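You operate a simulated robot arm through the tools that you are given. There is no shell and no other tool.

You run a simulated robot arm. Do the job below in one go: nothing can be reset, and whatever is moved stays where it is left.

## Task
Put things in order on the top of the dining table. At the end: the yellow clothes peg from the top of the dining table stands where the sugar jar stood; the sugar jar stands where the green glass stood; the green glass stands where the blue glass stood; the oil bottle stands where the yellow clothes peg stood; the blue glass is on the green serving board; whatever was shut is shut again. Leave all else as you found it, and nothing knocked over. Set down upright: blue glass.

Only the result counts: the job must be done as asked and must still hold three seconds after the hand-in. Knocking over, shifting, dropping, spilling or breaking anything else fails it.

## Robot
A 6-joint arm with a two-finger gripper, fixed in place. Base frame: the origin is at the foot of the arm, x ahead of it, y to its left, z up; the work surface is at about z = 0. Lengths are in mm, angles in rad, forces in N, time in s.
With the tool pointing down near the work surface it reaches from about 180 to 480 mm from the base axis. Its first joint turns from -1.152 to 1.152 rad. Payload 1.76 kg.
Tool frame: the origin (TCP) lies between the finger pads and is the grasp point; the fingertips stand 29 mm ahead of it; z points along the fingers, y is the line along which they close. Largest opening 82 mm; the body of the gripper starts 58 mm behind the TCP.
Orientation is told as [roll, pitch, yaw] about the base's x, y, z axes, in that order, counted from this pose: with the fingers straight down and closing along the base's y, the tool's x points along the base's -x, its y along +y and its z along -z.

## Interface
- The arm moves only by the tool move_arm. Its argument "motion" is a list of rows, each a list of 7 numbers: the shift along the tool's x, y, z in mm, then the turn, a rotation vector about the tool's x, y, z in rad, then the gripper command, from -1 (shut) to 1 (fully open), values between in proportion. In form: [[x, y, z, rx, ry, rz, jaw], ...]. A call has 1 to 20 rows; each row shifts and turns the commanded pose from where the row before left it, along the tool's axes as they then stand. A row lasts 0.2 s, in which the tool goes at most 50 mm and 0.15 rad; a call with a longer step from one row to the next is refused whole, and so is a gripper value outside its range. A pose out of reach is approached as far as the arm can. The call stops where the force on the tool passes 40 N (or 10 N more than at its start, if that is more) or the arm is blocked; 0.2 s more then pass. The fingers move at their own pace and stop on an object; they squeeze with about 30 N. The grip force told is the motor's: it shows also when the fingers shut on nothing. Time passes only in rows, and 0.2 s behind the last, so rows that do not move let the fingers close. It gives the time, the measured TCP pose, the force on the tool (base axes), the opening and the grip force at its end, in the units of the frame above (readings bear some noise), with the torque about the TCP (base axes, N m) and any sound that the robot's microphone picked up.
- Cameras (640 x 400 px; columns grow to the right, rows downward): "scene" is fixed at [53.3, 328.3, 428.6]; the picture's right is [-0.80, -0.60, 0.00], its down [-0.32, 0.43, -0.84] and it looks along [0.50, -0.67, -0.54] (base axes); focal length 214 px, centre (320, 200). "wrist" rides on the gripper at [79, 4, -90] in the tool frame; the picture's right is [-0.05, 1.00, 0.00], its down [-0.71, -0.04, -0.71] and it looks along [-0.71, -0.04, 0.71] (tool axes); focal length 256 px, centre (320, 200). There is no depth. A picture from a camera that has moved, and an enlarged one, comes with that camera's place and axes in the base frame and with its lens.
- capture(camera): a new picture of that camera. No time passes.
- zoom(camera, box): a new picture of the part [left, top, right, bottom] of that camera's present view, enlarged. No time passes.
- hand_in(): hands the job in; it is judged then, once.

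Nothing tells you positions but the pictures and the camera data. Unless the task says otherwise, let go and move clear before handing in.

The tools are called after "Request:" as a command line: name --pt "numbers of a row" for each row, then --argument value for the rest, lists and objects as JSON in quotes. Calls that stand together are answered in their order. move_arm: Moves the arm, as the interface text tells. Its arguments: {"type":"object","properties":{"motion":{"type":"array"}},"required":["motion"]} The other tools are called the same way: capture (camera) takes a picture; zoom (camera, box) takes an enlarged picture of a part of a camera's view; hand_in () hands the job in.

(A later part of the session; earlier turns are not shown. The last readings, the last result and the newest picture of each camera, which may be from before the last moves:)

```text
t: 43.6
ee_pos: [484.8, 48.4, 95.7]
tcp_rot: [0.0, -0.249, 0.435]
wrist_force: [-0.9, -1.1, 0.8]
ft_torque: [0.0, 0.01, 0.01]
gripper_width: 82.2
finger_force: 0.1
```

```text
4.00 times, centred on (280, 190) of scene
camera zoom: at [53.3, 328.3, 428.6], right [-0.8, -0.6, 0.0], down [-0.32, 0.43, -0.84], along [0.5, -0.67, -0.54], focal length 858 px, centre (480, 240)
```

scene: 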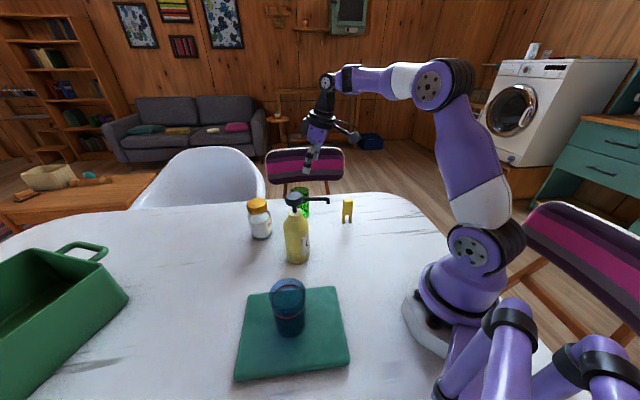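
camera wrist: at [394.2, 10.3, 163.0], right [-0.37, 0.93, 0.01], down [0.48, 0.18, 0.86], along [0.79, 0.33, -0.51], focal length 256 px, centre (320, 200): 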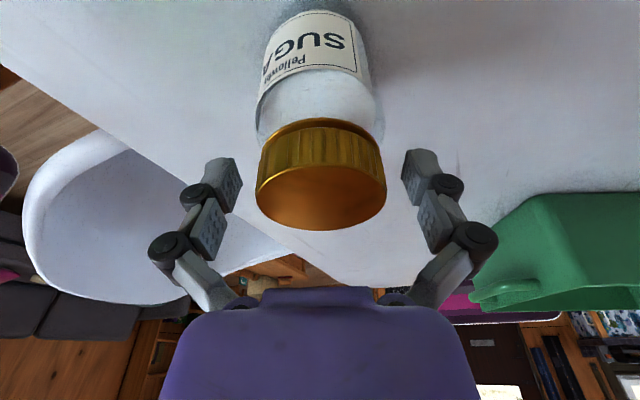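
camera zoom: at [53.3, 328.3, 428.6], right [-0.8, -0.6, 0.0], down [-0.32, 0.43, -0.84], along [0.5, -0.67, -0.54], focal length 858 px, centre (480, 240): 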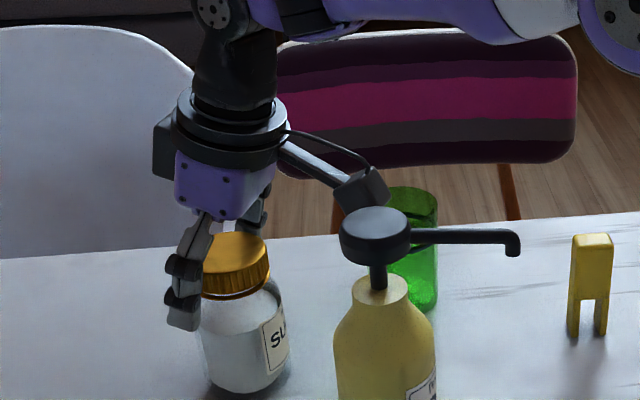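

Alignment still good (jar ≈ (485,49)). Descending the remaining 31 mm.

Request:
move_arm --pt "2.5 0.3 9.7 0 0 0 1" --pt "2.5 0 9.7 0 0 0 1" --pt "2.5 0 9.7 0 0 0 1" --pt "0 0 0 0 0 0 1"

Request:
capture --camera "wrist"

Request:
zoom --camera "scene" --box '[230, 140, 330, 240]'

```text
t: 44.6
ee_pos: [485.1, 48.4, 65.8]
tcp_rot: [0.001, -0.248, 0.436]
wrist_force: [-0.4, 0.0, -0.6]
ft_torque: [0.02, -0.01, 0.02]
gripper_width: 82.0
finger_force: 0.0
```

```text
taken
camera wrist: at [394.1, 10.2, 132.6], right [-0.37, 0.93, 0.01], down [0.48, 0.18, 0.86], along [0.79, 0.33, -0.51], focal length 256 px, centre (320, 200)
```

wrist: 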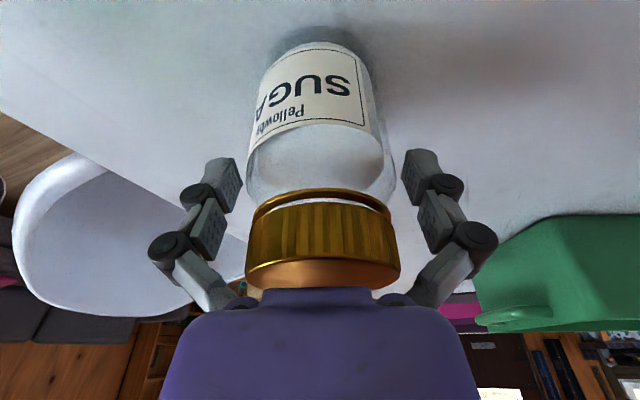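

```text
4.00 times, centred on (280, 190) of scene
camera zoom: at [53.3, 328.3, 428.6], right [-0.8, -0.6, 0.0], down [-0.32, 0.43, -0.84], along [0.5, -0.67, -0.54], focal length 858 px, centre (480, 240)
```

zoom: 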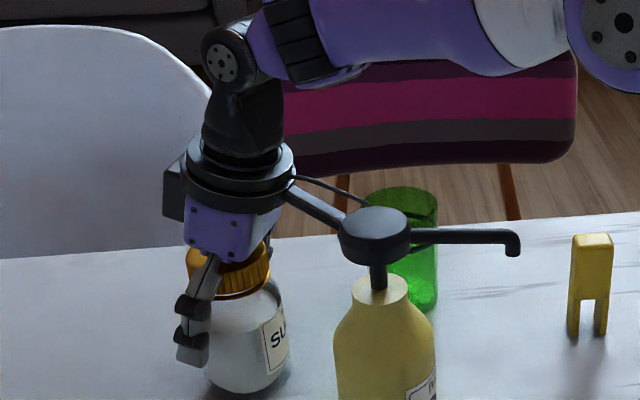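

Fingers straddle the jar body evenly. Closing.

Request:
move_arm --pt "0 0 0 0 0 0 0.8" --pt "0 0 0 0 0 0 0.5" --pt "0 0 0 0 0 0 -1" --pt "0 0 0 0 0 0 -1" --pt "0 0 0 0 0 0 -1"

Request:
capture --camera "wrist"

```text
t: 45.8
ee_pos: [485.7, 49.1, 67.5]
tcp_rot: [-0.001, -0.252, 0.436]
wrist_force: [-4.9, 2.5, 22.4]
ft_torque: [0.65, 0.66, 0.09]
gripper_width: 57.3
finger_force: 30.2
```

```text
taken
camera wrist: at [394.5, 10.3, 133.7], right [-0.38, 0.93, 0.01], down [0.47, 0.18, 0.86], along [0.8, 0.33, -0.51], focal length 256 px, centre (320, 200)
```

wrist: 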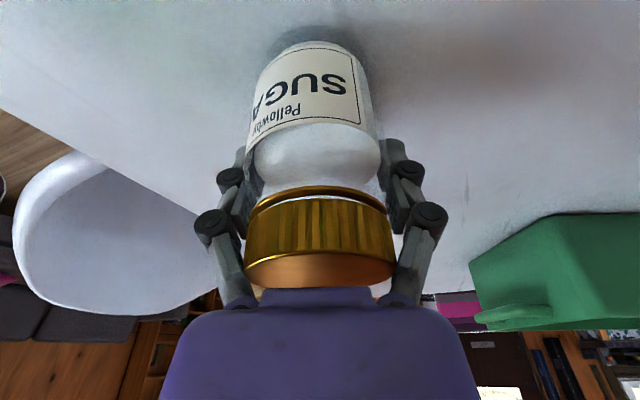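

The opening read 57.3 mm, narrower than the body looked, with an upward reaction of 22 N, so the fingers may be on the sloping shoulder or the lid. I'll look closely before lifting.

Request:
zoom --camera "scene" --box '[240, 170, 300, 250]'

Request:
zoom --camera "wrist" --box '[200, 20, 440, 310]'

```text
5.00 times, centred on (270, 210) of scene
camera zoom: at [53.2, 328.3, 428.6], right [-0.8, -0.6, 0.0], down [-0.32, 0.43, -0.84], along [0.5, -0.67, -0.54], focal length 1072 px, centre (570, 150)
```

zoom: 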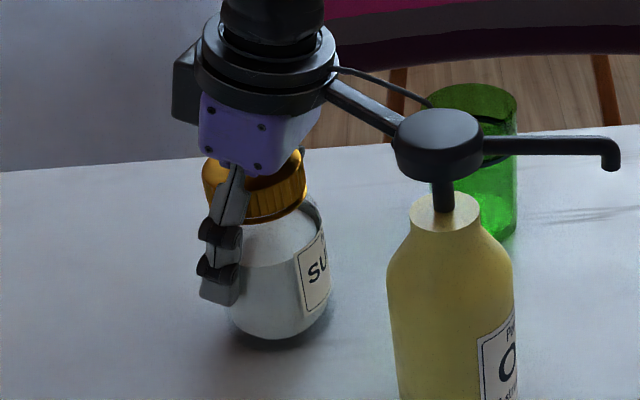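

```text
1.38 times, centred on (320, 165) of wrist
camera zoom: at [394.5, 10.3, 133.7], right [-0.38, 0.93, 0.01], down [0.47, 0.18, 0.86], along [0.8, 0.33, -0.51], focal length 353 px, centre (320, 248)
```

zoom: 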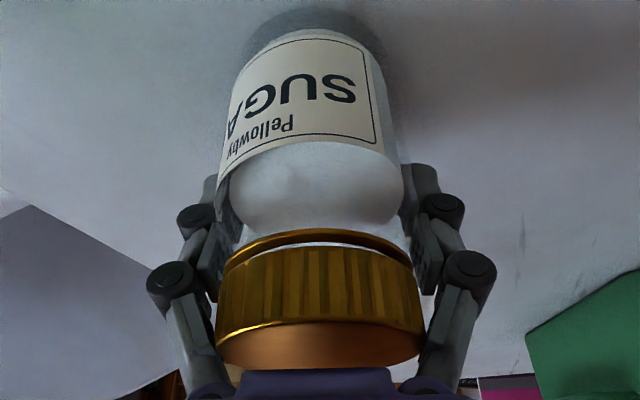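

Request:
zoom --camera "wrist" --box '[200, 110, 300, 310]'

Request:
zoom --camera "wrist" --box '[340, 110, 440, 310]'

Request:
zoom --camera "scene" --box '[250, 190, 280, 245]'

```text
2.00 times, centred on (250, 210) of wrist
camera zoom: at [394.5, 10.3, 133.7], right [-0.38, 0.93, 0.01], down [0.47, 0.18, 0.86], along [0.8, 0.33, -0.51], focal length 512 px, centre (460, 180)
```

zoom: 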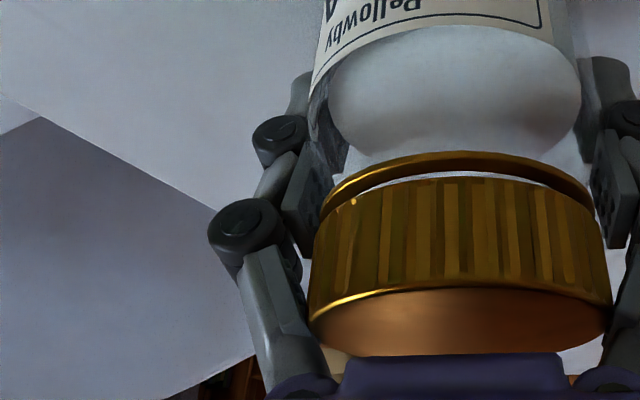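

```text
2.00 times, centred on (390, 210) of wrist
camera zoom: at [394.5, 10.3, 133.7], right [-0.38, 0.93, 0.01], down [0.47, 0.18, 0.86], along [0.8, 0.33, -0.51], focal length 512 px, centre (180, 180)
```

zoom: 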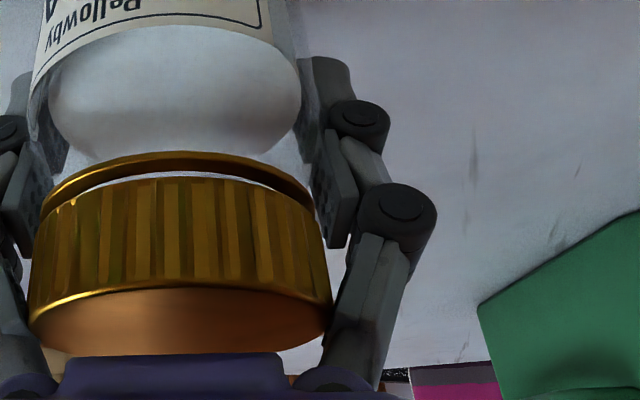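

```text
7.27 times, centred on (265, 218) of scene
camera zoom: at [53.2, 328.3, 428.6], right [-0.8, -0.6, 0.0], down [-0.32, 0.43, -0.84], along [0.5, -0.67, -0.54], focal length 1560 px, centre (720, 73)
```

zoom: 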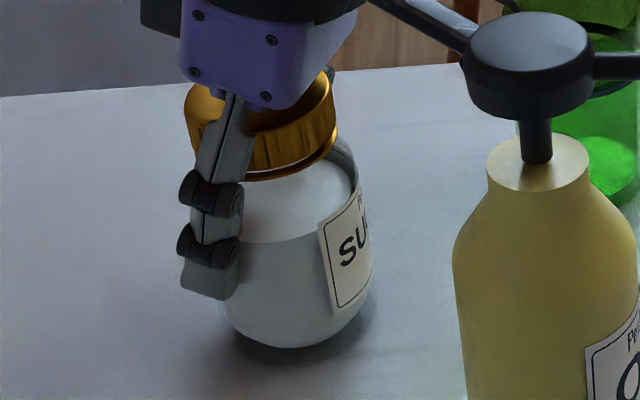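

The pads seem to lie flush against the lid and shoulder. I'll try a small cautious lift and watch the force and whether the jar follows.

Request:
move_arm --pt "-0.5 0 -1.9 0 0 0 -1" --pt "-0.5 0 -1.9 0 0 0 -1" --pt "0 0 0 0 0 0 -1"

Request:
zoom --camera "scene" --box '[250, 190, 280, 245]'

Request:
capture --camera "wrist"

```text
t: 46.6
ee_pos: [485.5, 48.0, 68.4]
tcp_rot: [0.001, -0.248, 0.436]
wrist_force: [-0.3, 0.0, -1.0]
ft_torque: [0.02, 0.0, 0.02]
gripper_width: 57.5
finger_force: 30.3
```

```text
7.27 times, centred on (265, 218) of scene
camera zoom: at [53.4, 328.3, 428.6], right [-0.8, -0.6, 0.0], down [-0.32, 0.43, -0.84], along [0.5, -0.67, -0.54], focal length 1560 px, centre (720, 73)
```

zoom: 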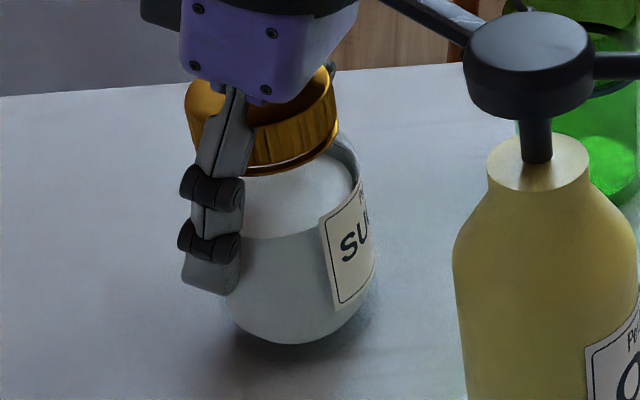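

```text
taken
camera wrist: at [393.9, 10.1, 136.5], right [-0.37, 0.93, 0.01], down [0.48, 0.18, 0.86], along [0.79, 0.33, -0.51], focal length 256 px, centre (320, 200)
```

wrist: 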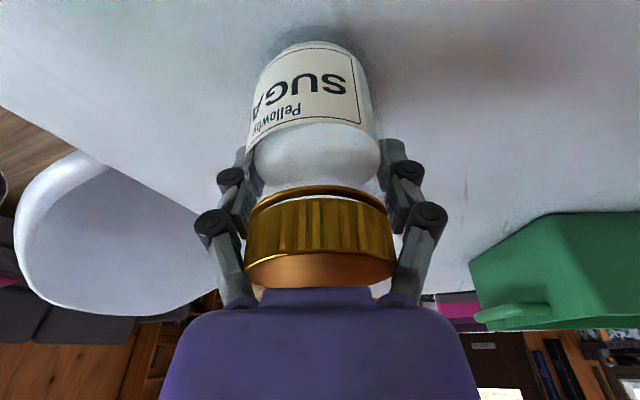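

The jar follows cleanly and hangs upright, so the grip is good. Its spot is recorded as ≈ (485,48.5). I'll lift it higher and draw inward, above everything else.

Request:
move_arm --pt "-1 0 -3.9 0 0 0 -1" --pt "-2 0 -7.75 0 0 0 -1" --pt "-3.5 0 -13.6 0 0 0 -1" --pt "-4.45 0 -17.4 0 0 0 -1" --pt "-4.45 0 -17.4 0 0 0 -1" --pt "-4.45 0 -17.4 0 0 0 -1" --pt "-3 0 -11.6 0 0 0 -1" --pt "6.5 -2.9 -6.8 0 0 0 -1" --pt "13 -5.8 -13.6 0 0 0 -1" --pt "13 -5.8 -13.6 0 0 0 -1" --pt "13 -5.8 -13.6 0 0 0 -1" --pt "13 -5.8 -13.6 0 0 0 -1" --pt "6.5 -2.9 -6.8 0 0 0 -1" --pt "0 0 0 0 0 0 -1"

Request:
capture --camera "wrist"

Request:
capture --camera "scene"

```text
t: 49.6
ee_pos: [424.7, -11.6, 212.6]
tcp_rot: [0.0, -0.25, 0.435]
wrist_force: [0.5, 0.7, -1.7]
ft_torque: [-0.01, 0.0, 0.0]
gripper_width: 57.0
finger_force: 30.1
```

```text
taken
camera wrist: at [333.9, -49.6, 279.0], right [-0.38, 0.93, 0.01], down [0.48, 0.18, 0.86], along [0.79, 0.33, -0.51], focal length 256 px, centre (320, 200)
```

wrist: 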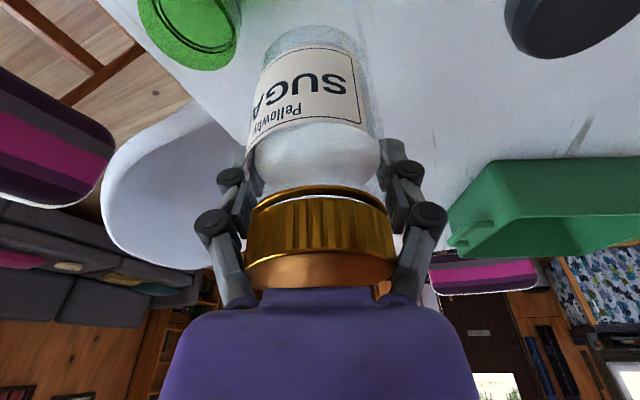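

```text
taken
```

scene: 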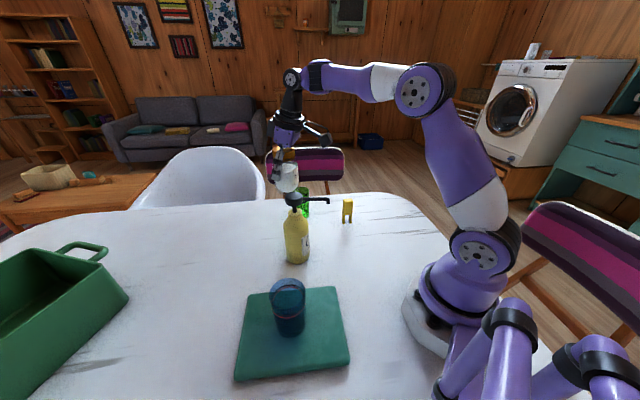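

Held steady. I'll turn the tool back to zero yaw (about the vertical) and carry the jar across to above the green glass's old spot.

Request:
move_arm --pt "0 0 0 0.027 0 0.1056 -1" --pt "0 0 0 0.027 0 0.1056 -1" --pt "0 0 0 0.027 0 0.1056 -1" --pt "0 0 0 0.027 0 0.1056 -1" --pt "3.7 -5.4 -0.9 0 0 0 -1" --pt "8 -11.7 -2 0 0 0 -1" --pt "12 -17.5 -3.1 0 0 0 -1" --pt "14 -20.5 -3.6 0 0 0 -1" --pt "14 -20.5 -3.6 0 0 0 -1" --pt "14 -20.5 -3.6 0 0 0 -1" --pt "14 -20.5 -3.6 0 0 0 -1" --pt "14 -20.5 -3.6 0 0 0 -1" --pt "14 -20.5 -3.6 0 0 0 -1" --pt "14 -20.5 -3.6 0 0 0 -1" --pt "14 -20.5 -3.6 0 0 0 -1" --pt "14 -20.5 -3.6 0 0 0 -1" --pt "14 -20.4 -3.6 0 0 0 -1" --pt "12 -17.5 -3.1 0 0 0 -1" --pt "7.4 -11 -1.7 0 0 0 -1" --pt "0 0 0 0 0 0 -1"

Request:
capture --camera "wrist"

Request:
capture --camera "scene"

```text
t: 53.8
ee_pos: [235.0, -279.4, 212.1]
tcp_rot: [0.001, -0.25, -0.001]
wrist_force: [-0.5, 0.6, -2.5]
ft_torque: [0.0, -0.01, 0.06]
gripper_width: 57.1
finger_force: 29.8
```

```text
taken
camera wrist: at [137.3, -275.1, 279.3], right [0.05, 1.0, 0.01], down [0.51, -0.04, 0.86], along [0.86, -0.04, -0.51], focal length 256 px, centre (320, 200)
```

wrist: 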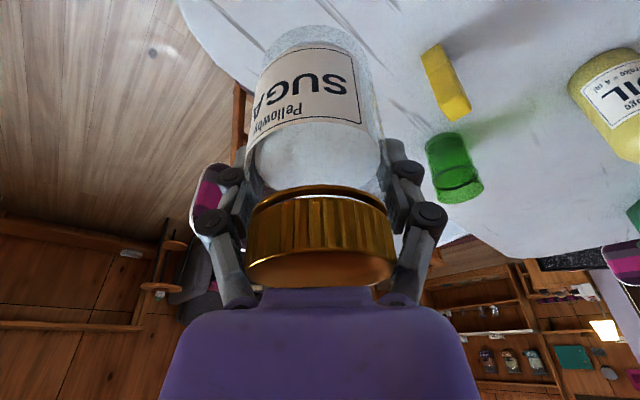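

```text
taken
```

scene: 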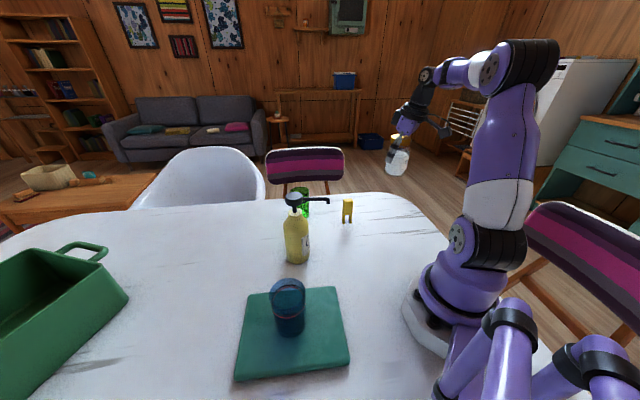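

Now lowering the jar to just above the table at (236,-279).

Request:
move_arm --pt "1.2 0.3 4.8 0 0 0 -1" --pt "3 0 11.6 0 0 0 -1" --pt "4.4 0 17.4 0 0 0 -1" --pt "4.9 0 19.4 0 0 0 -1" --pt "4.9 0 19.4 0 0 0 -1" --pt "4.9 0 19.4 0 0 0 -1" --pt "4.4 0 17.4 0 0 0 -1" --pt "3.6 0 14.5 0 0 0 -1" --pt "2 0 8.0 0 0 0 -1" --pt "1 0 4.0 0 0 0 -1" --pt "0 0 0 0 0 0 -1"

Request:
capture --camera "wrist"

Request:
zoom --camera "scene" --box '[330, 140, 430, 230]'

```text
t: 56.2
ee_pos: [237.1, -278.4, 71.0]
tcp_rot: [0.001, -0.249, 0.0]
wrist_force: [0.0, -0.4, -2.3]
ft_torque: [-0.02, -0.01, -0.01]
gripper_width: 56.9
finger_force: 30.1
```

```text
taken
camera wrist: at [138.5, -274.7, 138.7], right [0.05, 1.0, 0.01], down [0.51, -0.04, 0.86], along [0.86, -0.04, -0.51], focal length 256 px, centre (320, 200)
```

wrist: 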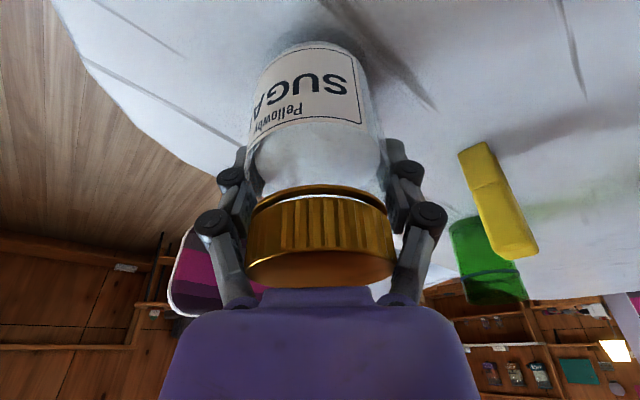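

```text
4.44 times, centred on (380, 185) of scene
camera zoom: at [53.3, 328.3, 428.6], right [-0.8, -0.6, 0.0], down [-0.32, 0.43, -0.84], along [0.5, -0.67, -0.54], focal length 953 px, centre (53, 267)
```

zoom: 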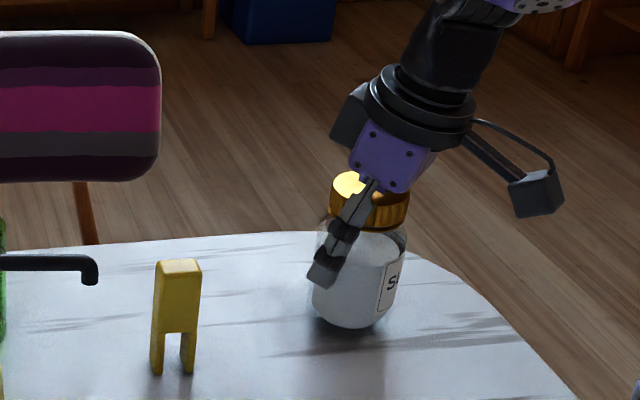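

Request:
move_arm --pt "1.5 -0.3 1.9 0 0 0 -1" --pt "0.4 0 1.5 0 0 0 -1"

```text
t: 56.8
ee_pos: [236.5, -279.6, 67.3]
tcp_rot: [0.001, -0.25, 0.001]
wrist_force: [-1.7, 1.3, 2.5]
ft_torque: [0.26, 0.08, 0.02]
gripper_width: 57.4
finger_force: 29.5
```

Contact with the table. Releasing the jar.

Request:
move_arm --pt "0 0 0 0 0 0 -1" --pt "0 0 0 0 0 0 0.45" --pt "0 0 0 0 0 0 0.6" --pt "0 0 0 0 0 0 1" --pt "0 0 0 0 0 0 1"

Request:
capture --camera "wrist"

Request:
zoom --camera "scene" --box '[330, 140, 430, 230]'

```text
t: 58.0
ee_pos: [236.2, -279.5, 68.6]
tcp_rot: [-0.001, -0.25, 0.0]
wrist_force: [0.7, 0.7, -0.5]
ft_torque: [-0.02, 0.02, 0.02]
gripper_width: 82.1
finger_force: 0.1
```

```text
taken
camera wrist: at [137.3, -275.2, 134.8], right [0.05, 1.0, 0.01], down [0.51, -0.04, 0.86], along [0.86, -0.04, -0.51], focal length 256 px, centre (320, 200)
```

wrist: 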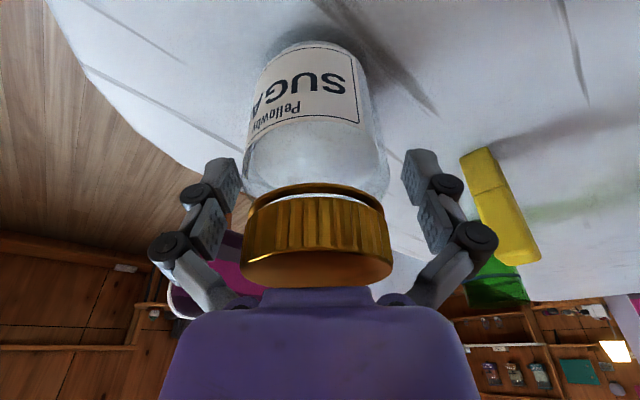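

```text
4.44 times, centred on (380, 185) of scene
camera zoom: at [53.3, 328.3, 428.6], right [-0.8, -0.6, 0.0], down [-0.32, 0.43, -0.84], along [0.5, -0.67, -0.54], focal length 953 px, centre (53, 267)
```

zoom: 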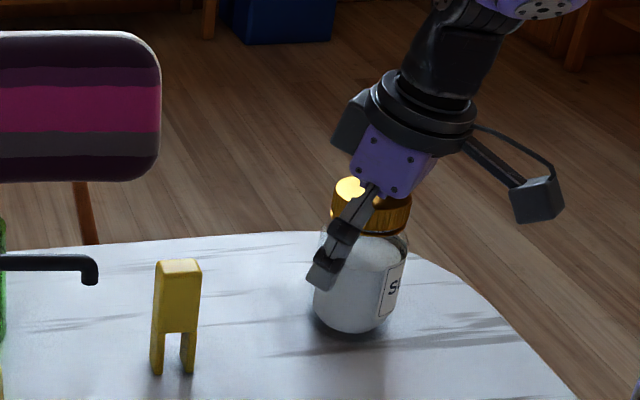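

The jar stands upright on the green glass's old spot. Now I rise clear, move over to the peg, reduce the tilt to 0.15 rad and turn the tool to about 43° to match the peg.

Request:
move_arm --pt "-2 0 -7.8 0 0 0 1" --pt "-4.5 0 -18 0 0 0 1" --pt "-6 0 -24 0 0 0 1" --pt "-6 0 -24 0 0 0 1" --pt "-5 0 -18.2 0 0 0 1" --pt "0 0 0 0 0.1 0 1" --pt "-9 16 1.4 0 0 0 1" --pt "-12 22 1.8 0 0 0 1" --pt "-12 22 1.8 0 0 0 1" --pt "-12 22 1.8 0 0 0 1" --pt "-12 22 1.8 0 0 0 1" --pt "-13.2 24 2 0 0 0 1" --pt "0 0 0 -0.0188 0 -0.1244 1" --pt "0 0 0 -0.0188 0 -0.1244 1" --pt "0 0 0 -0.0188 0 -0.1244 1" --pt "0 0 0 -0.0188 0 -0.1244 1" --pt "0 0 0 -0.0188 0 -0.1244 1" --pt "0 0 0 -0.0188 0 -0.1244 1" --pt "0 0 0 0 0 0 1"

Request:
capture --camera "wrist"

Request:
capture --camera "scene"

```text
t: 62.0
ee_pos: [307.0, -151.4, 162.6]
tcp_rot: [0.0, -0.151, 0.756]
wrist_force: [0.7, -0.1, 0.9]
ft_torque: [0.02, 0.02, 0.01]
gripper_width: 81.9
finger_force: 0.1
```

```text
taken
camera wrist: at [237.3, -211.4, 239.8], right [-0.65, 0.76, 0.01], down [0.46, 0.38, 0.8], along [0.61, 0.52, -0.59], focal length 256 px, centre (320, 200)
```

wrist: 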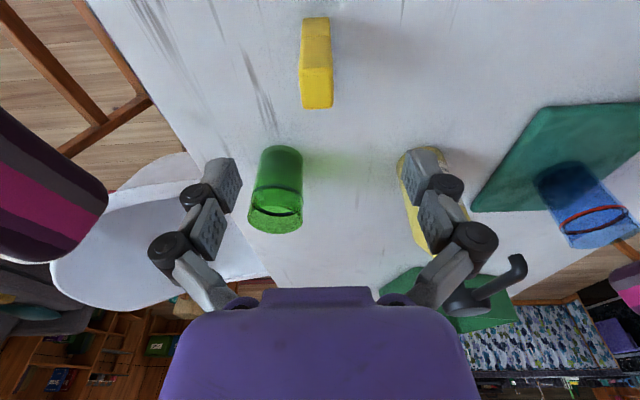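

```text
taken
```

scene: 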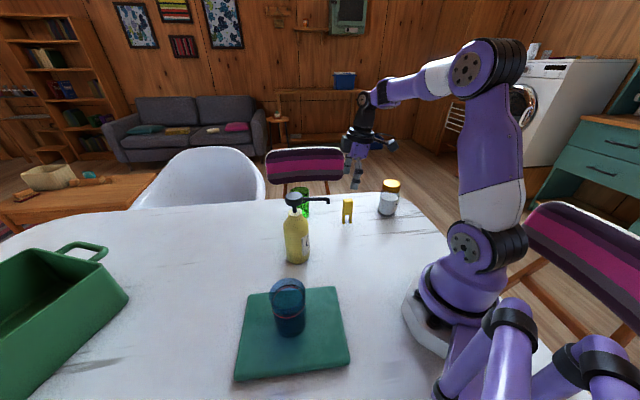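

Request:
zoom --camera "wrist" --box '[270, 0, 370, 125]'

Request:
zoom --camera "scene" --box '[320, 160, 420, 240]'

```text
3.20 times, centred on (320, 62) of wrist
camera zoom: at [237.3, -211.4, 239.8], right [-0.65, 0.76, 0.01], down [0.46, 0.38, 0.8], along [0.61, 0.52, -0.59], focal length 819 px, centre (320, 640)
```

zoom: 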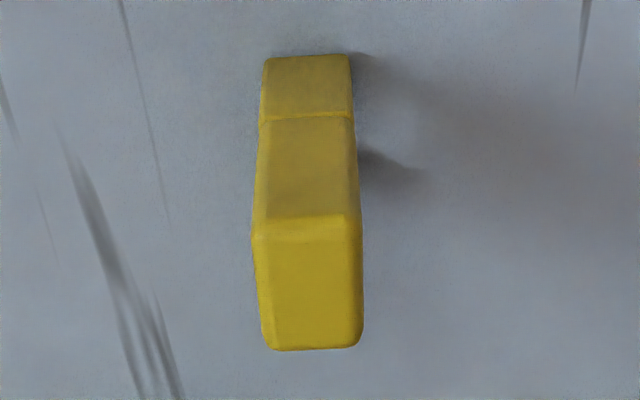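

```text
5.00 times, centred on (370, 200) of scene
camera zoom: at [53.3, 328.3, 428.6], right [-0.8, -0.6, 0.0], down [-0.32, 0.43, -0.84], along [0.5, -0.67, -0.54], focal length 1072 px, centre (70, 200)
```

zoom: 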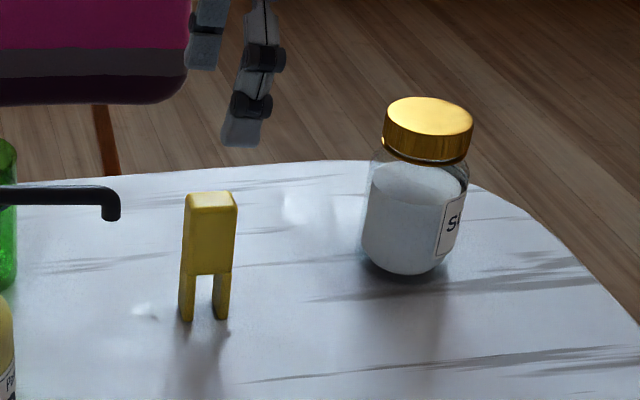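

Request:
zoom --camera "scene" --box '[360, 170, 410, 230]'

```text
6.67 times, centred on (385, 200) of scene
camera zoom: at [53.3, 328.3, 428.6], right [-0.8, -0.6, 0.0], down [-0.32, 0.43, -0.84], along [0.5, -0.67, -0.54], focal length 1430 px, centre (-113, 200)
```

zoom: 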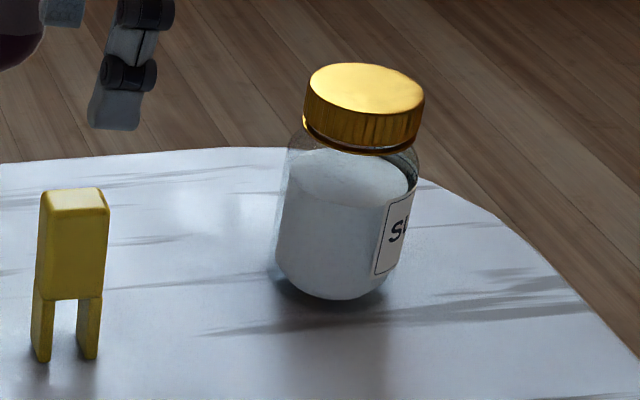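

Comparing the jar's axis in the scene picture with the green glass's old spot, the jar looks about 10 mm too close to the base (it sat off-centre along the pads). I'll go back over it with a vertical tool, measure and correct.

Request:
move_arm --pt "0 0 0 0.0188 0 0.1244 1" --pt "0 0 0 0.0188 0 0.1244 1" --pt "0 0 0 0.0188 0 0.1244 1" --pt "0 0 0 0.0188 0 0.1244 1" --pt "0 0 0 0.0188 0 0.1244 1" --pt "0 0 0 0.0188 0 0.1244 1" --pt "0 0 0 0 0.075 0 1" --pt "0 0 0 0 0.075 0 1" --pt "12 -20 0 0 0 0 1" --pt "13 -22 0 0 0 0 1" --pt "13 -22 0 0 0 0 1" --pt "13 -22 0 0 0 0 1" --pt "13 -22 0 0 0 0 1" --pt "12 -20.6 0 0 0 0 1" --pt "0 0 0 0 0 0 1"

Request:
capture --camera "wrist"

Request:
zoom --camera "wrist" --box '[240, 0, 400, 180]'

```text
t: 65.2
ee_pos: [230.5, -280.2, 163.7]
tcp_rot: [-0.001, 0.0, 0.001]
wrist_force: [0.1, 0.0, -0.1]
ft_torque: [-0.01, -0.02, 0.04]
gripper_width: 82.1
finger_force: 0.1
```

```text
taken
camera wrist: at [151.8, -276.3, 252.7], right [0.05, 1.0, 0.0], down [0.71, -0.04, 0.71], along [0.71, -0.04, -0.71], focal length 256 px, centre (320, 200)
```

wrist: 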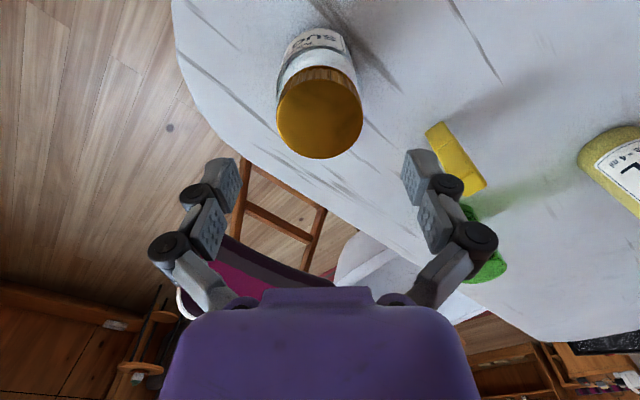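

```text
2.22 times, centred on (320, 90) of wrist
camera zoom: at [151.8, -276.3, 252.7], right [0.05, 1.0, 0.0], down [0.71, -0.04, 0.71], along [0.71, -0.04, -0.71], focal length 569 px, centre (320, 444)
```

zoom: 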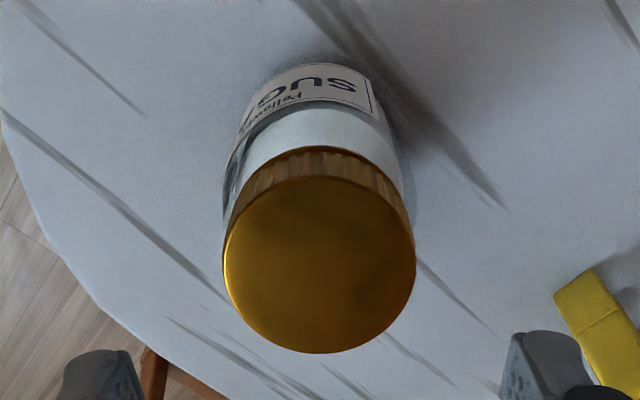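

My combined estimates put the jar at about (228.5,-280), i.e. ~8 mm short in x (which also puts its original spot at ≈ (478.5,45)). I'll regrasp it vertically and nudge it into place.

Request:
move_arm --pt "2 0.2 12 0 0 0 1" --pt "0 0 20 0 0 0 1" --pt "0 0 20 0 0 0 1" --pt "0 0 0 0 0 0 1"

Request:
capture --camera "wrist"

Request:
zoom --camera "scene" --box '[350, 150, 420, 230]'

```text
t: 66.2
ee_pos: [229.9, -280.1, 109.9]
tcp_rot: [0.0, 0.001, 0.0]
wrist_force: [1.1, -0.4, 0.5]
ft_torque: [0.01, 0.01, 0.02]
gripper_width: 81.8
finger_force: 0.2
```

```text
taken
camera wrist: at [150.0, -275.8, 200.1], right [0.05, 1.0, 0.0], down [0.71, -0.04, 0.71], along [0.71, -0.04, -0.71], focal length 256 px, centre (320, 200)
```

wrist: 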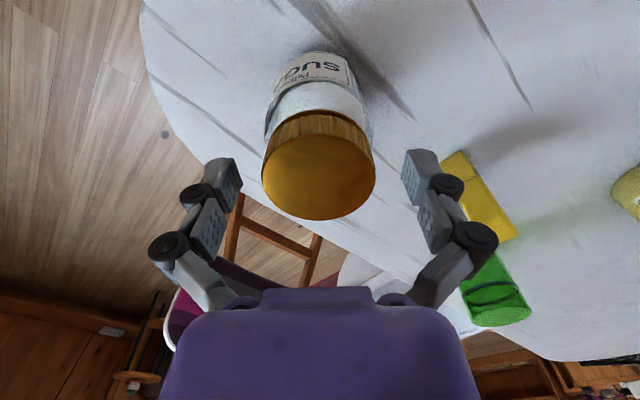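

```text
5.00 times, centred on (385, 190) of scene
camera zoom: at [53.3, 328.3, 428.6], right [-0.8, -0.6, 0.0], down [-0.32, 0.43, -0.84], along [0.5, -0.67, -0.54], focal length 1072 px, centre (-5, 250)
```

zoom: 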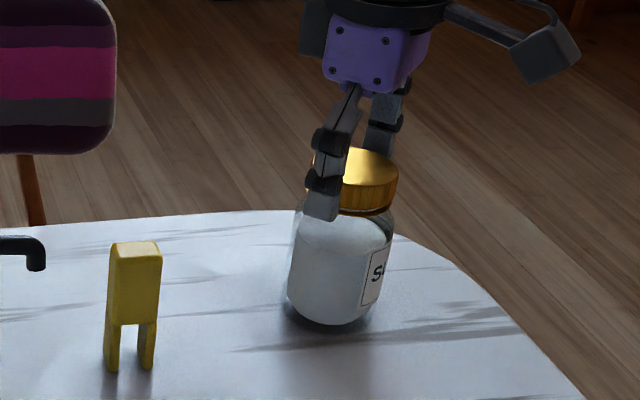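

Request:
move_arm --pt "0 -1 16 0 0 0 1" --pt "0 0 16 0 0 0 1" --pt "0 0 15 0 0 0 1" --pt "0 0 0 0 0 0 1"

Request:
capture --camera "wrist"

Request:
zoom --camera "scene" --box '[355, 160, 415, 230]'

```text
t: 67.2
ee_pos: [229.2, -280.8, 64.2]
tcp_rot: [0.0, -0.001, 0.0]
wrist_force: [0.9, -1.3, -0.3]
ft_torque: [0.01, -0.03, 0.01]
gripper_width: 82.0
finger_force: 0.0
```

```text
taken
camera wrist: at [150.0, -277.0, 153.1], right [0.05, 1.0, 0.0], down [0.71, -0.04, 0.71], along [0.71, -0.04, -0.71], focal length 256 px, centre (320, 200)
```

wrist: 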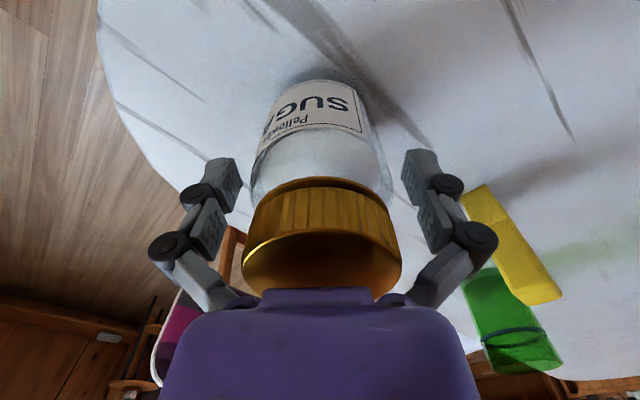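

```text
5.71 times, centred on (385, 195) of scene
camera zoom: at [53.3, 328.3, 428.6], right [-0.8, -0.6, 0.0], down [-0.32, 0.43, -0.84], along [0.5, -0.67, -0.54], focal length 1226 px, centre (-51, 229)
```

zoom: 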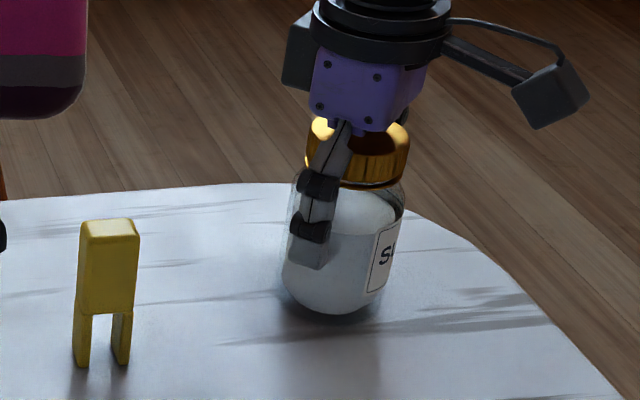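

Request:
move_arm --pt "0 0 0 0 0 0 0.7" --pt "0 0 0 0 0 0 0.5" --pt "0 0 0 0 0 0 -1" --pt "0 0 0 0 0 0 -1" --pt "0 0 0 0 0 0 -1"

Request:
zoom --camera "scene" --box '[355, 160, 415, 230]'

Request:
capture --camera "wrist"

```text
t: 68.5
ee_pos: [229.4, -281.1, 63.7]
tcp_rot: [-0.002, -0.002, 0.003]
wrist_force: [-1.9, 1.9, 7.1]
ft_torque: [0.3, 0.08, 0.06]
gripper_width: 58.2
finger_force: 30.3
stopped in row 5: the force on the tool passed its limit at 41 N (the readings are from after the stop); the commanded pose is now the measured one
```

```text
5.71 times, centred on (385, 195) of scene
camera zoom: at [53.3, 328.3, 428.6], right [-0.8, -0.6, 0.0], down [-0.32, 0.43, -0.84], along [0.5, -0.67, -0.54], focal length 1226 px, centre (-51, 229)
```

zoom: 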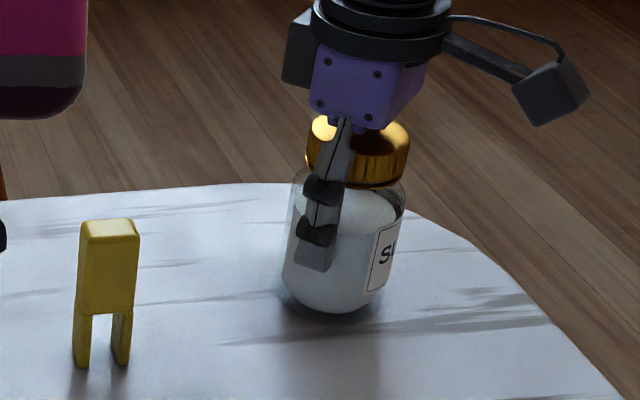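

```text
taken
camera wrist: at [150.3, -277.2, 154.4], right [0.05, 1.0, 0.0], down [0.7, -0.04, 0.71], along [0.71, -0.04, -0.71], focal length 256 px, centre (320, 200)
```

wrist: 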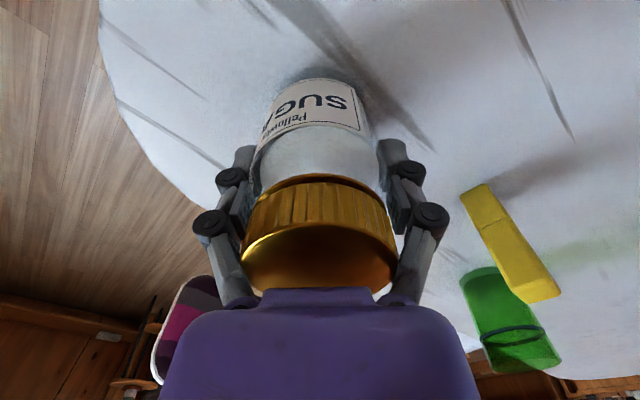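

Gripped again (58 mm), jar upright. I'll lift it a few millimetres and shift it by (+7.5, +2) mm.

Request:
move_arm --pt "0 0 -2 0 0 0 -1" --pt "0 0 -3 0 0 0 -1" --pt "-2.5 0.7 0 0 0 0 -1" --pt "-2.5 0.7 0 0 0 0 -1" --pt "-2.5 0.6 0 0 0 0 -1" --pt "0 0 0 0 0 0 -1"

Request:
zoom --camera "scene" --box '[355, 160, 415, 230]'

Request:
capture --camera "wrist"

```text
t: 69.8
ee_pos: [237.6, -278.8, 69.4]
tcp_rot: [-0.002, -0.001, -0.001]
wrist_force: [-0.2, 0.5, -2.0]
ft_torque: [-0.02, 0.01, 0.03]
gripper_width: 56.3
finger_force: 30.1
```

```text
5.71 times, centred on (385, 195) of scene
camera zoom: at [53.3, 328.3, 428.6], right [-0.8, -0.6, 0.0], down [-0.32, 0.43, -0.84], along [0.5, -0.67, -0.54], focal length 1226 px, centre (-51, 229)
```

zoom: 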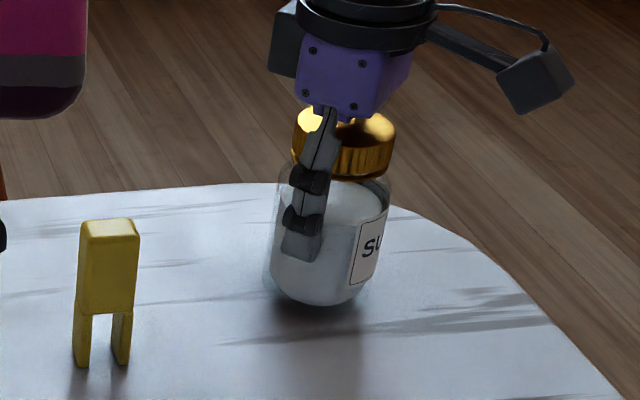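

```text
taken
camera wrist: at [158.1, -274.9, 159.2], right [0.05, 1.0, 0.0], down [0.71, -0.04, 0.71], along [0.71, -0.04, -0.71], focal length 256 px, centre (320, 200)
```

wrist: 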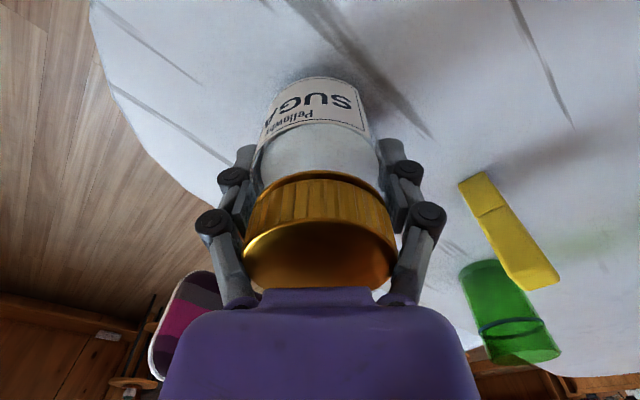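

Request:
move_arm --pt "0 0 1.5 0 0 0 -1" --pt "0 0 1.0 0 0 0 -1"

```text
t: 70.5
ee_pos: [236.6, -278.3, 66.7]
tcp_rot: [-0.003, -0.002, 0.0]
wrist_force: [0.3, -0.4, -1.2]
ft_torque: [0.03, 0.02, 0.0]
gripper_width: 56.5
finger_force: 30.2
```

Request:
move_arm --pt "0 0 1.0 0 0 0 -1"

```text
t: 70.8
ee_pos: [236.5, -278.2, 66.4]
tcp_rot: [-0.002, -0.002, -0.001]
wrist_force: [-1.2, 0.3, 1.7]
ft_torque: [0.06, 0.0, 0.01]
gripper_width: 56.5
finger_force: 30.0
```

Contact again. Releasing the jar gently.

Request:
move_arm --pt "0 0 0.3 0 0 0 -1" --pt "0 0 0 0 0 0 0.45" --pt "0 0 0 0 0 0 0.6" --pt "0 0 0 0 0 0 1" --pt "0 0 0 0 0 0 1"

Request:
zoom --camera "scene" --box '[355, 160, 415, 230]'

Request:
capture --camera "wrist"

```text
t: 72.0
ee_pos: [237.6, -278.2, 65.0]
tcp_rot: [-0.003, -0.002, 0.0]
wrist_force: [0.6, 0.8, -0.4]
ft_torque: [0.01, 0.0, 0.01]
gripper_width: 82.0
finger_force: 0.1
```

```text
5.71 times, centred on (385, 195) of scene
camera zoom: at [53.3, 328.3, 428.6], right [-0.8, -0.6, 0.0], down [-0.32, 0.43, -0.84], along [0.5, -0.67, -0.54], focal length 1226 px, centre (-51, 229)
```

zoom: 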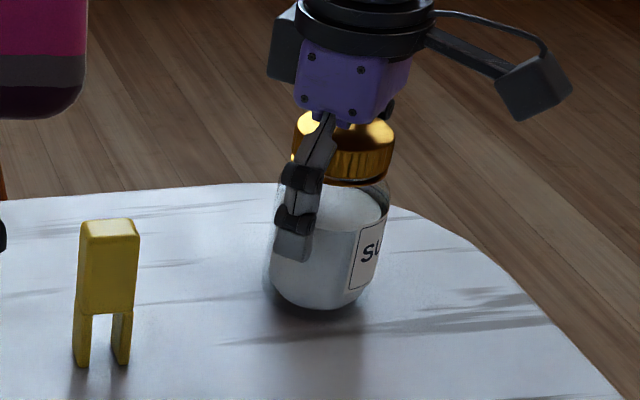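

```text
taken
camera wrist: at [158.2, -275.0, 155.7], right [0.05, 1.0, 0.0], down [0.71, -0.04, 0.71], along [0.71, -0.04, -0.71], focal length 256 px, centre (320, 200)
```

wrist: 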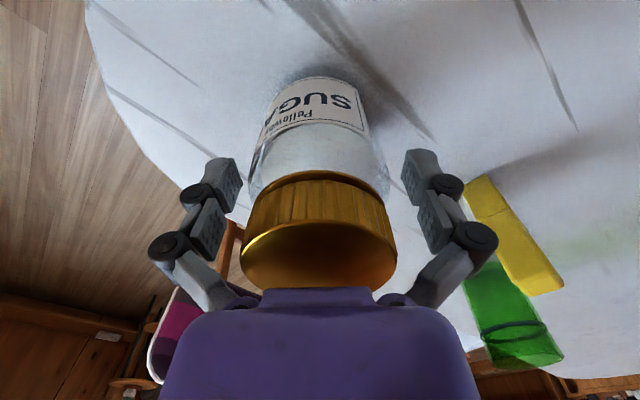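

The jar now stands at ≈ (236,-279). From the consistent numbers, its original spot was ≈ (478,45). Next the peg: rise, move over it at about (308,-152.5), turn 43° and tilt 0.15.

Request:
move_arm --pt "0 0 -10 0 0 0 1" --pt "0 0 -25 0 0 0 1" --pt "0 0 -30 0 0 0 1" --pt "0 0 -33 0 0 0 1" --pt "-8 14 0 0 0 0 1" --pt "-12.5 22.3 0 0 0 0 1" --pt "-12.5 22.3 0 0 0 0 1" --pt "-12.5 22.3 0 0 0 0 1" --pt "-12.5 22.3 0 0 0 0 1" --pt "-13 22.5 0 0 0 0 1" --pt "0 0 0 0 0 -0.1258 1" --pt "0 0 0 0 0 -0.1258 1" --pt "0 0 0 0 0 -0.1258 1" --pt "0 0 0 0 0 -0.1258 1" --pt "0 0 0 0 0 -0.1258 1" --pt "0 0 0 0 0 -0.1258 1" --pt "0 0 0 0 -0.075 0 1" --pt "0 0 0 0 -0.075 0 1" --pt "0 0 0 0 0 0 1"

Request:
capture --camera "wrist"

Request:
zoom --camera "wrist" --box '[270, 0, 370, 125]'

Request:
zoom --camera "scene" --box '[355, 160, 415, 230]'

```text
t: 76.0
ee_pos: [307.8, -153.1, 163.0]
tcp_rot: [0.001, -0.148, 0.756]
wrist_force: [-0.5, 0.4, 0.0]
ft_torque: [-0.06, 0.01, 0.03]
gripper_width: 81.9
finger_force: 0.0
```

```text
taken
camera wrist: at [237.9, -213.4, 240.2], right [-0.65, 0.76, 0.01], down [0.46, 0.38, 0.81], along [0.61, 0.52, -0.59], focal length 256 px, centre (320, 200)
```

wrist: 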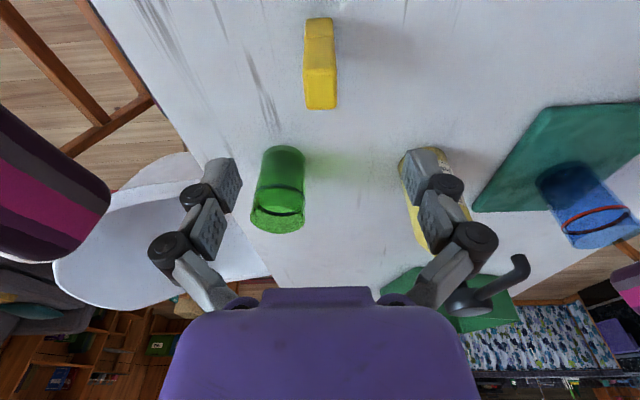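

```text
3.20 times, centred on (320, 62) of wrist
camera zoom: at [237.9, -213.4, 240.2], right [-0.65, 0.76, 0.01], down [0.46, 0.38, 0.81], along [0.61, 0.52, -0.59], focal length 819 px, centre (320, 640)
```

zoom: 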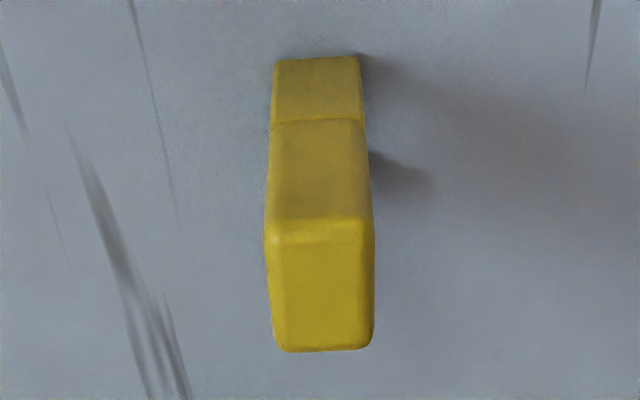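

```text
5.71 times, centred on (385, 195) of scene
camera zoom: at [53.3, 328.3, 428.6], right [-0.8, -0.6, 0.0], down [-0.32, 0.43, -0.84], along [0.5, -0.67, -0.54], focal length 1226 px, centre (-51, 229)
```

zoom: 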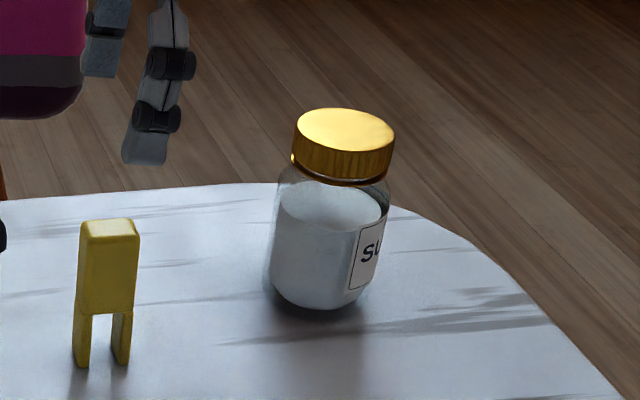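

The jar is now spot on, and the peg is centred between the fingers with matching angle. Descending on the peg.

Request:
move_arm --pt "2.2 0 14.8 0 0 0 1" --pt "3 0 19.8 0 0 0 1" --pt "3 0 19.8 0 0 0 1" --pt "3 0 19.8 0 0 0 1" --pt "2.7 0 17.8 0 0 0 1" --pt "1.8 0 11.8 0 0 0 1" --pt "0 0 0 0 0 0 1"

Request:
capture --camera "wrist"

Request:
zoom --camera "scene" --box '[320, 150, 400, 240]'

```text
t: 77.7
ee_pos: [306.7, -152.4, 57.4]
tcp_rot: [-0.001, -0.149, 0.755]
wrist_force: [-0.6, 0.7, -0.1]
ft_torque: [0.01, 0.02, 0.0]
gripper_width: 81.9
finger_force: 0.1
```

```text
taken
camera wrist: at [237.6, -212.9, 134.5], right [-0.65, 0.76, 0.01], down [0.46, 0.38, 0.8], along [0.61, 0.52, -0.59], focal length 256 px, centre (320, 200)
```

wrist: 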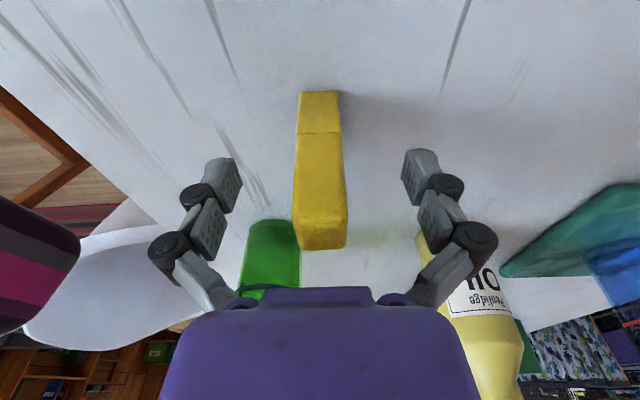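

```text
4.44 times, centred on (360, 195) of scene
camera zoom: at [53.3, 328.3, 428.6], right [-0.8, -0.6, 0.0], down [-0.32, 0.43, -0.84], along [0.5, -0.67, -0.54], focal length 953 px, centre (142, 222)
```

zoom: 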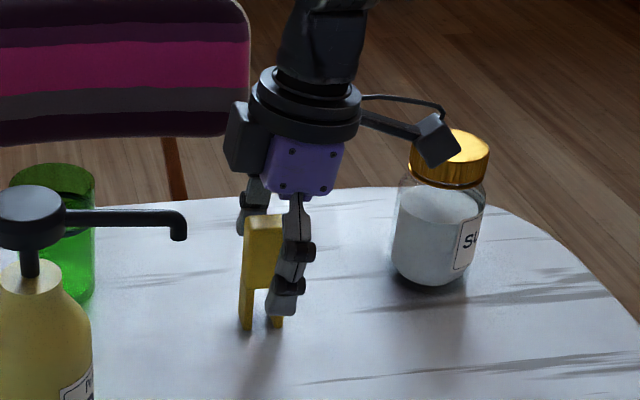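

The peg is centred. Closing on it.

Request:
move_arm --pt "0 0 0 0 0 0 0.3" --pt "0 0 0 0 0 0 -0.3" --pt "0 0 0 0 0 0 -1" --pt "0 0 0 0 0 0 -1" --pt "0 0 0 0 0 0 -1"

Request:
capture --camera "wrist"

Request:
zoom --camera "scene" --box '[320, 150, 400, 240]'

```text
t: 78.8
ee_pos: [307.6, -153.4, 57.8]
tcp_rot: [-0.002, -0.15, 0.756]
wrist_force: [0.4, -0.8, 3.2]
ft_torque: [0.04, -0.05, -0.01]
gripper_width: 20.6
finger_force: 29.2
```

```text
taken
camera wrist: at [237.8, -213.0, 134.9], right [-0.65, 0.76, 0.01], down [0.46, 0.38, 0.8], along [0.61, 0.52, -0.59], focal length 256 px, centre (320, 200)
```

wrist: 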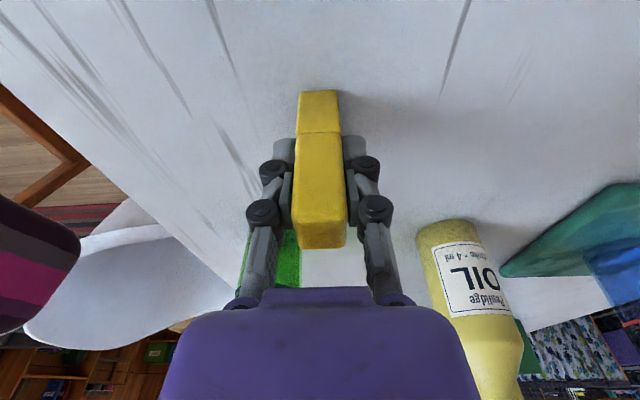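

```text
4.44 times, centred on (360, 195) of scene
camera zoom: at [53.3, 328.3, 428.6], right [-0.8, -0.6, 0.0], down [-0.32, 0.43, -0.84], along [0.5, -0.67, -0.54], focal length 953 px, centre (142, 222)
```

zoom: 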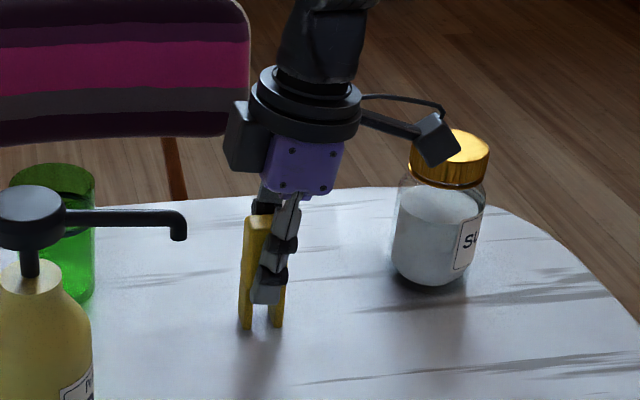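

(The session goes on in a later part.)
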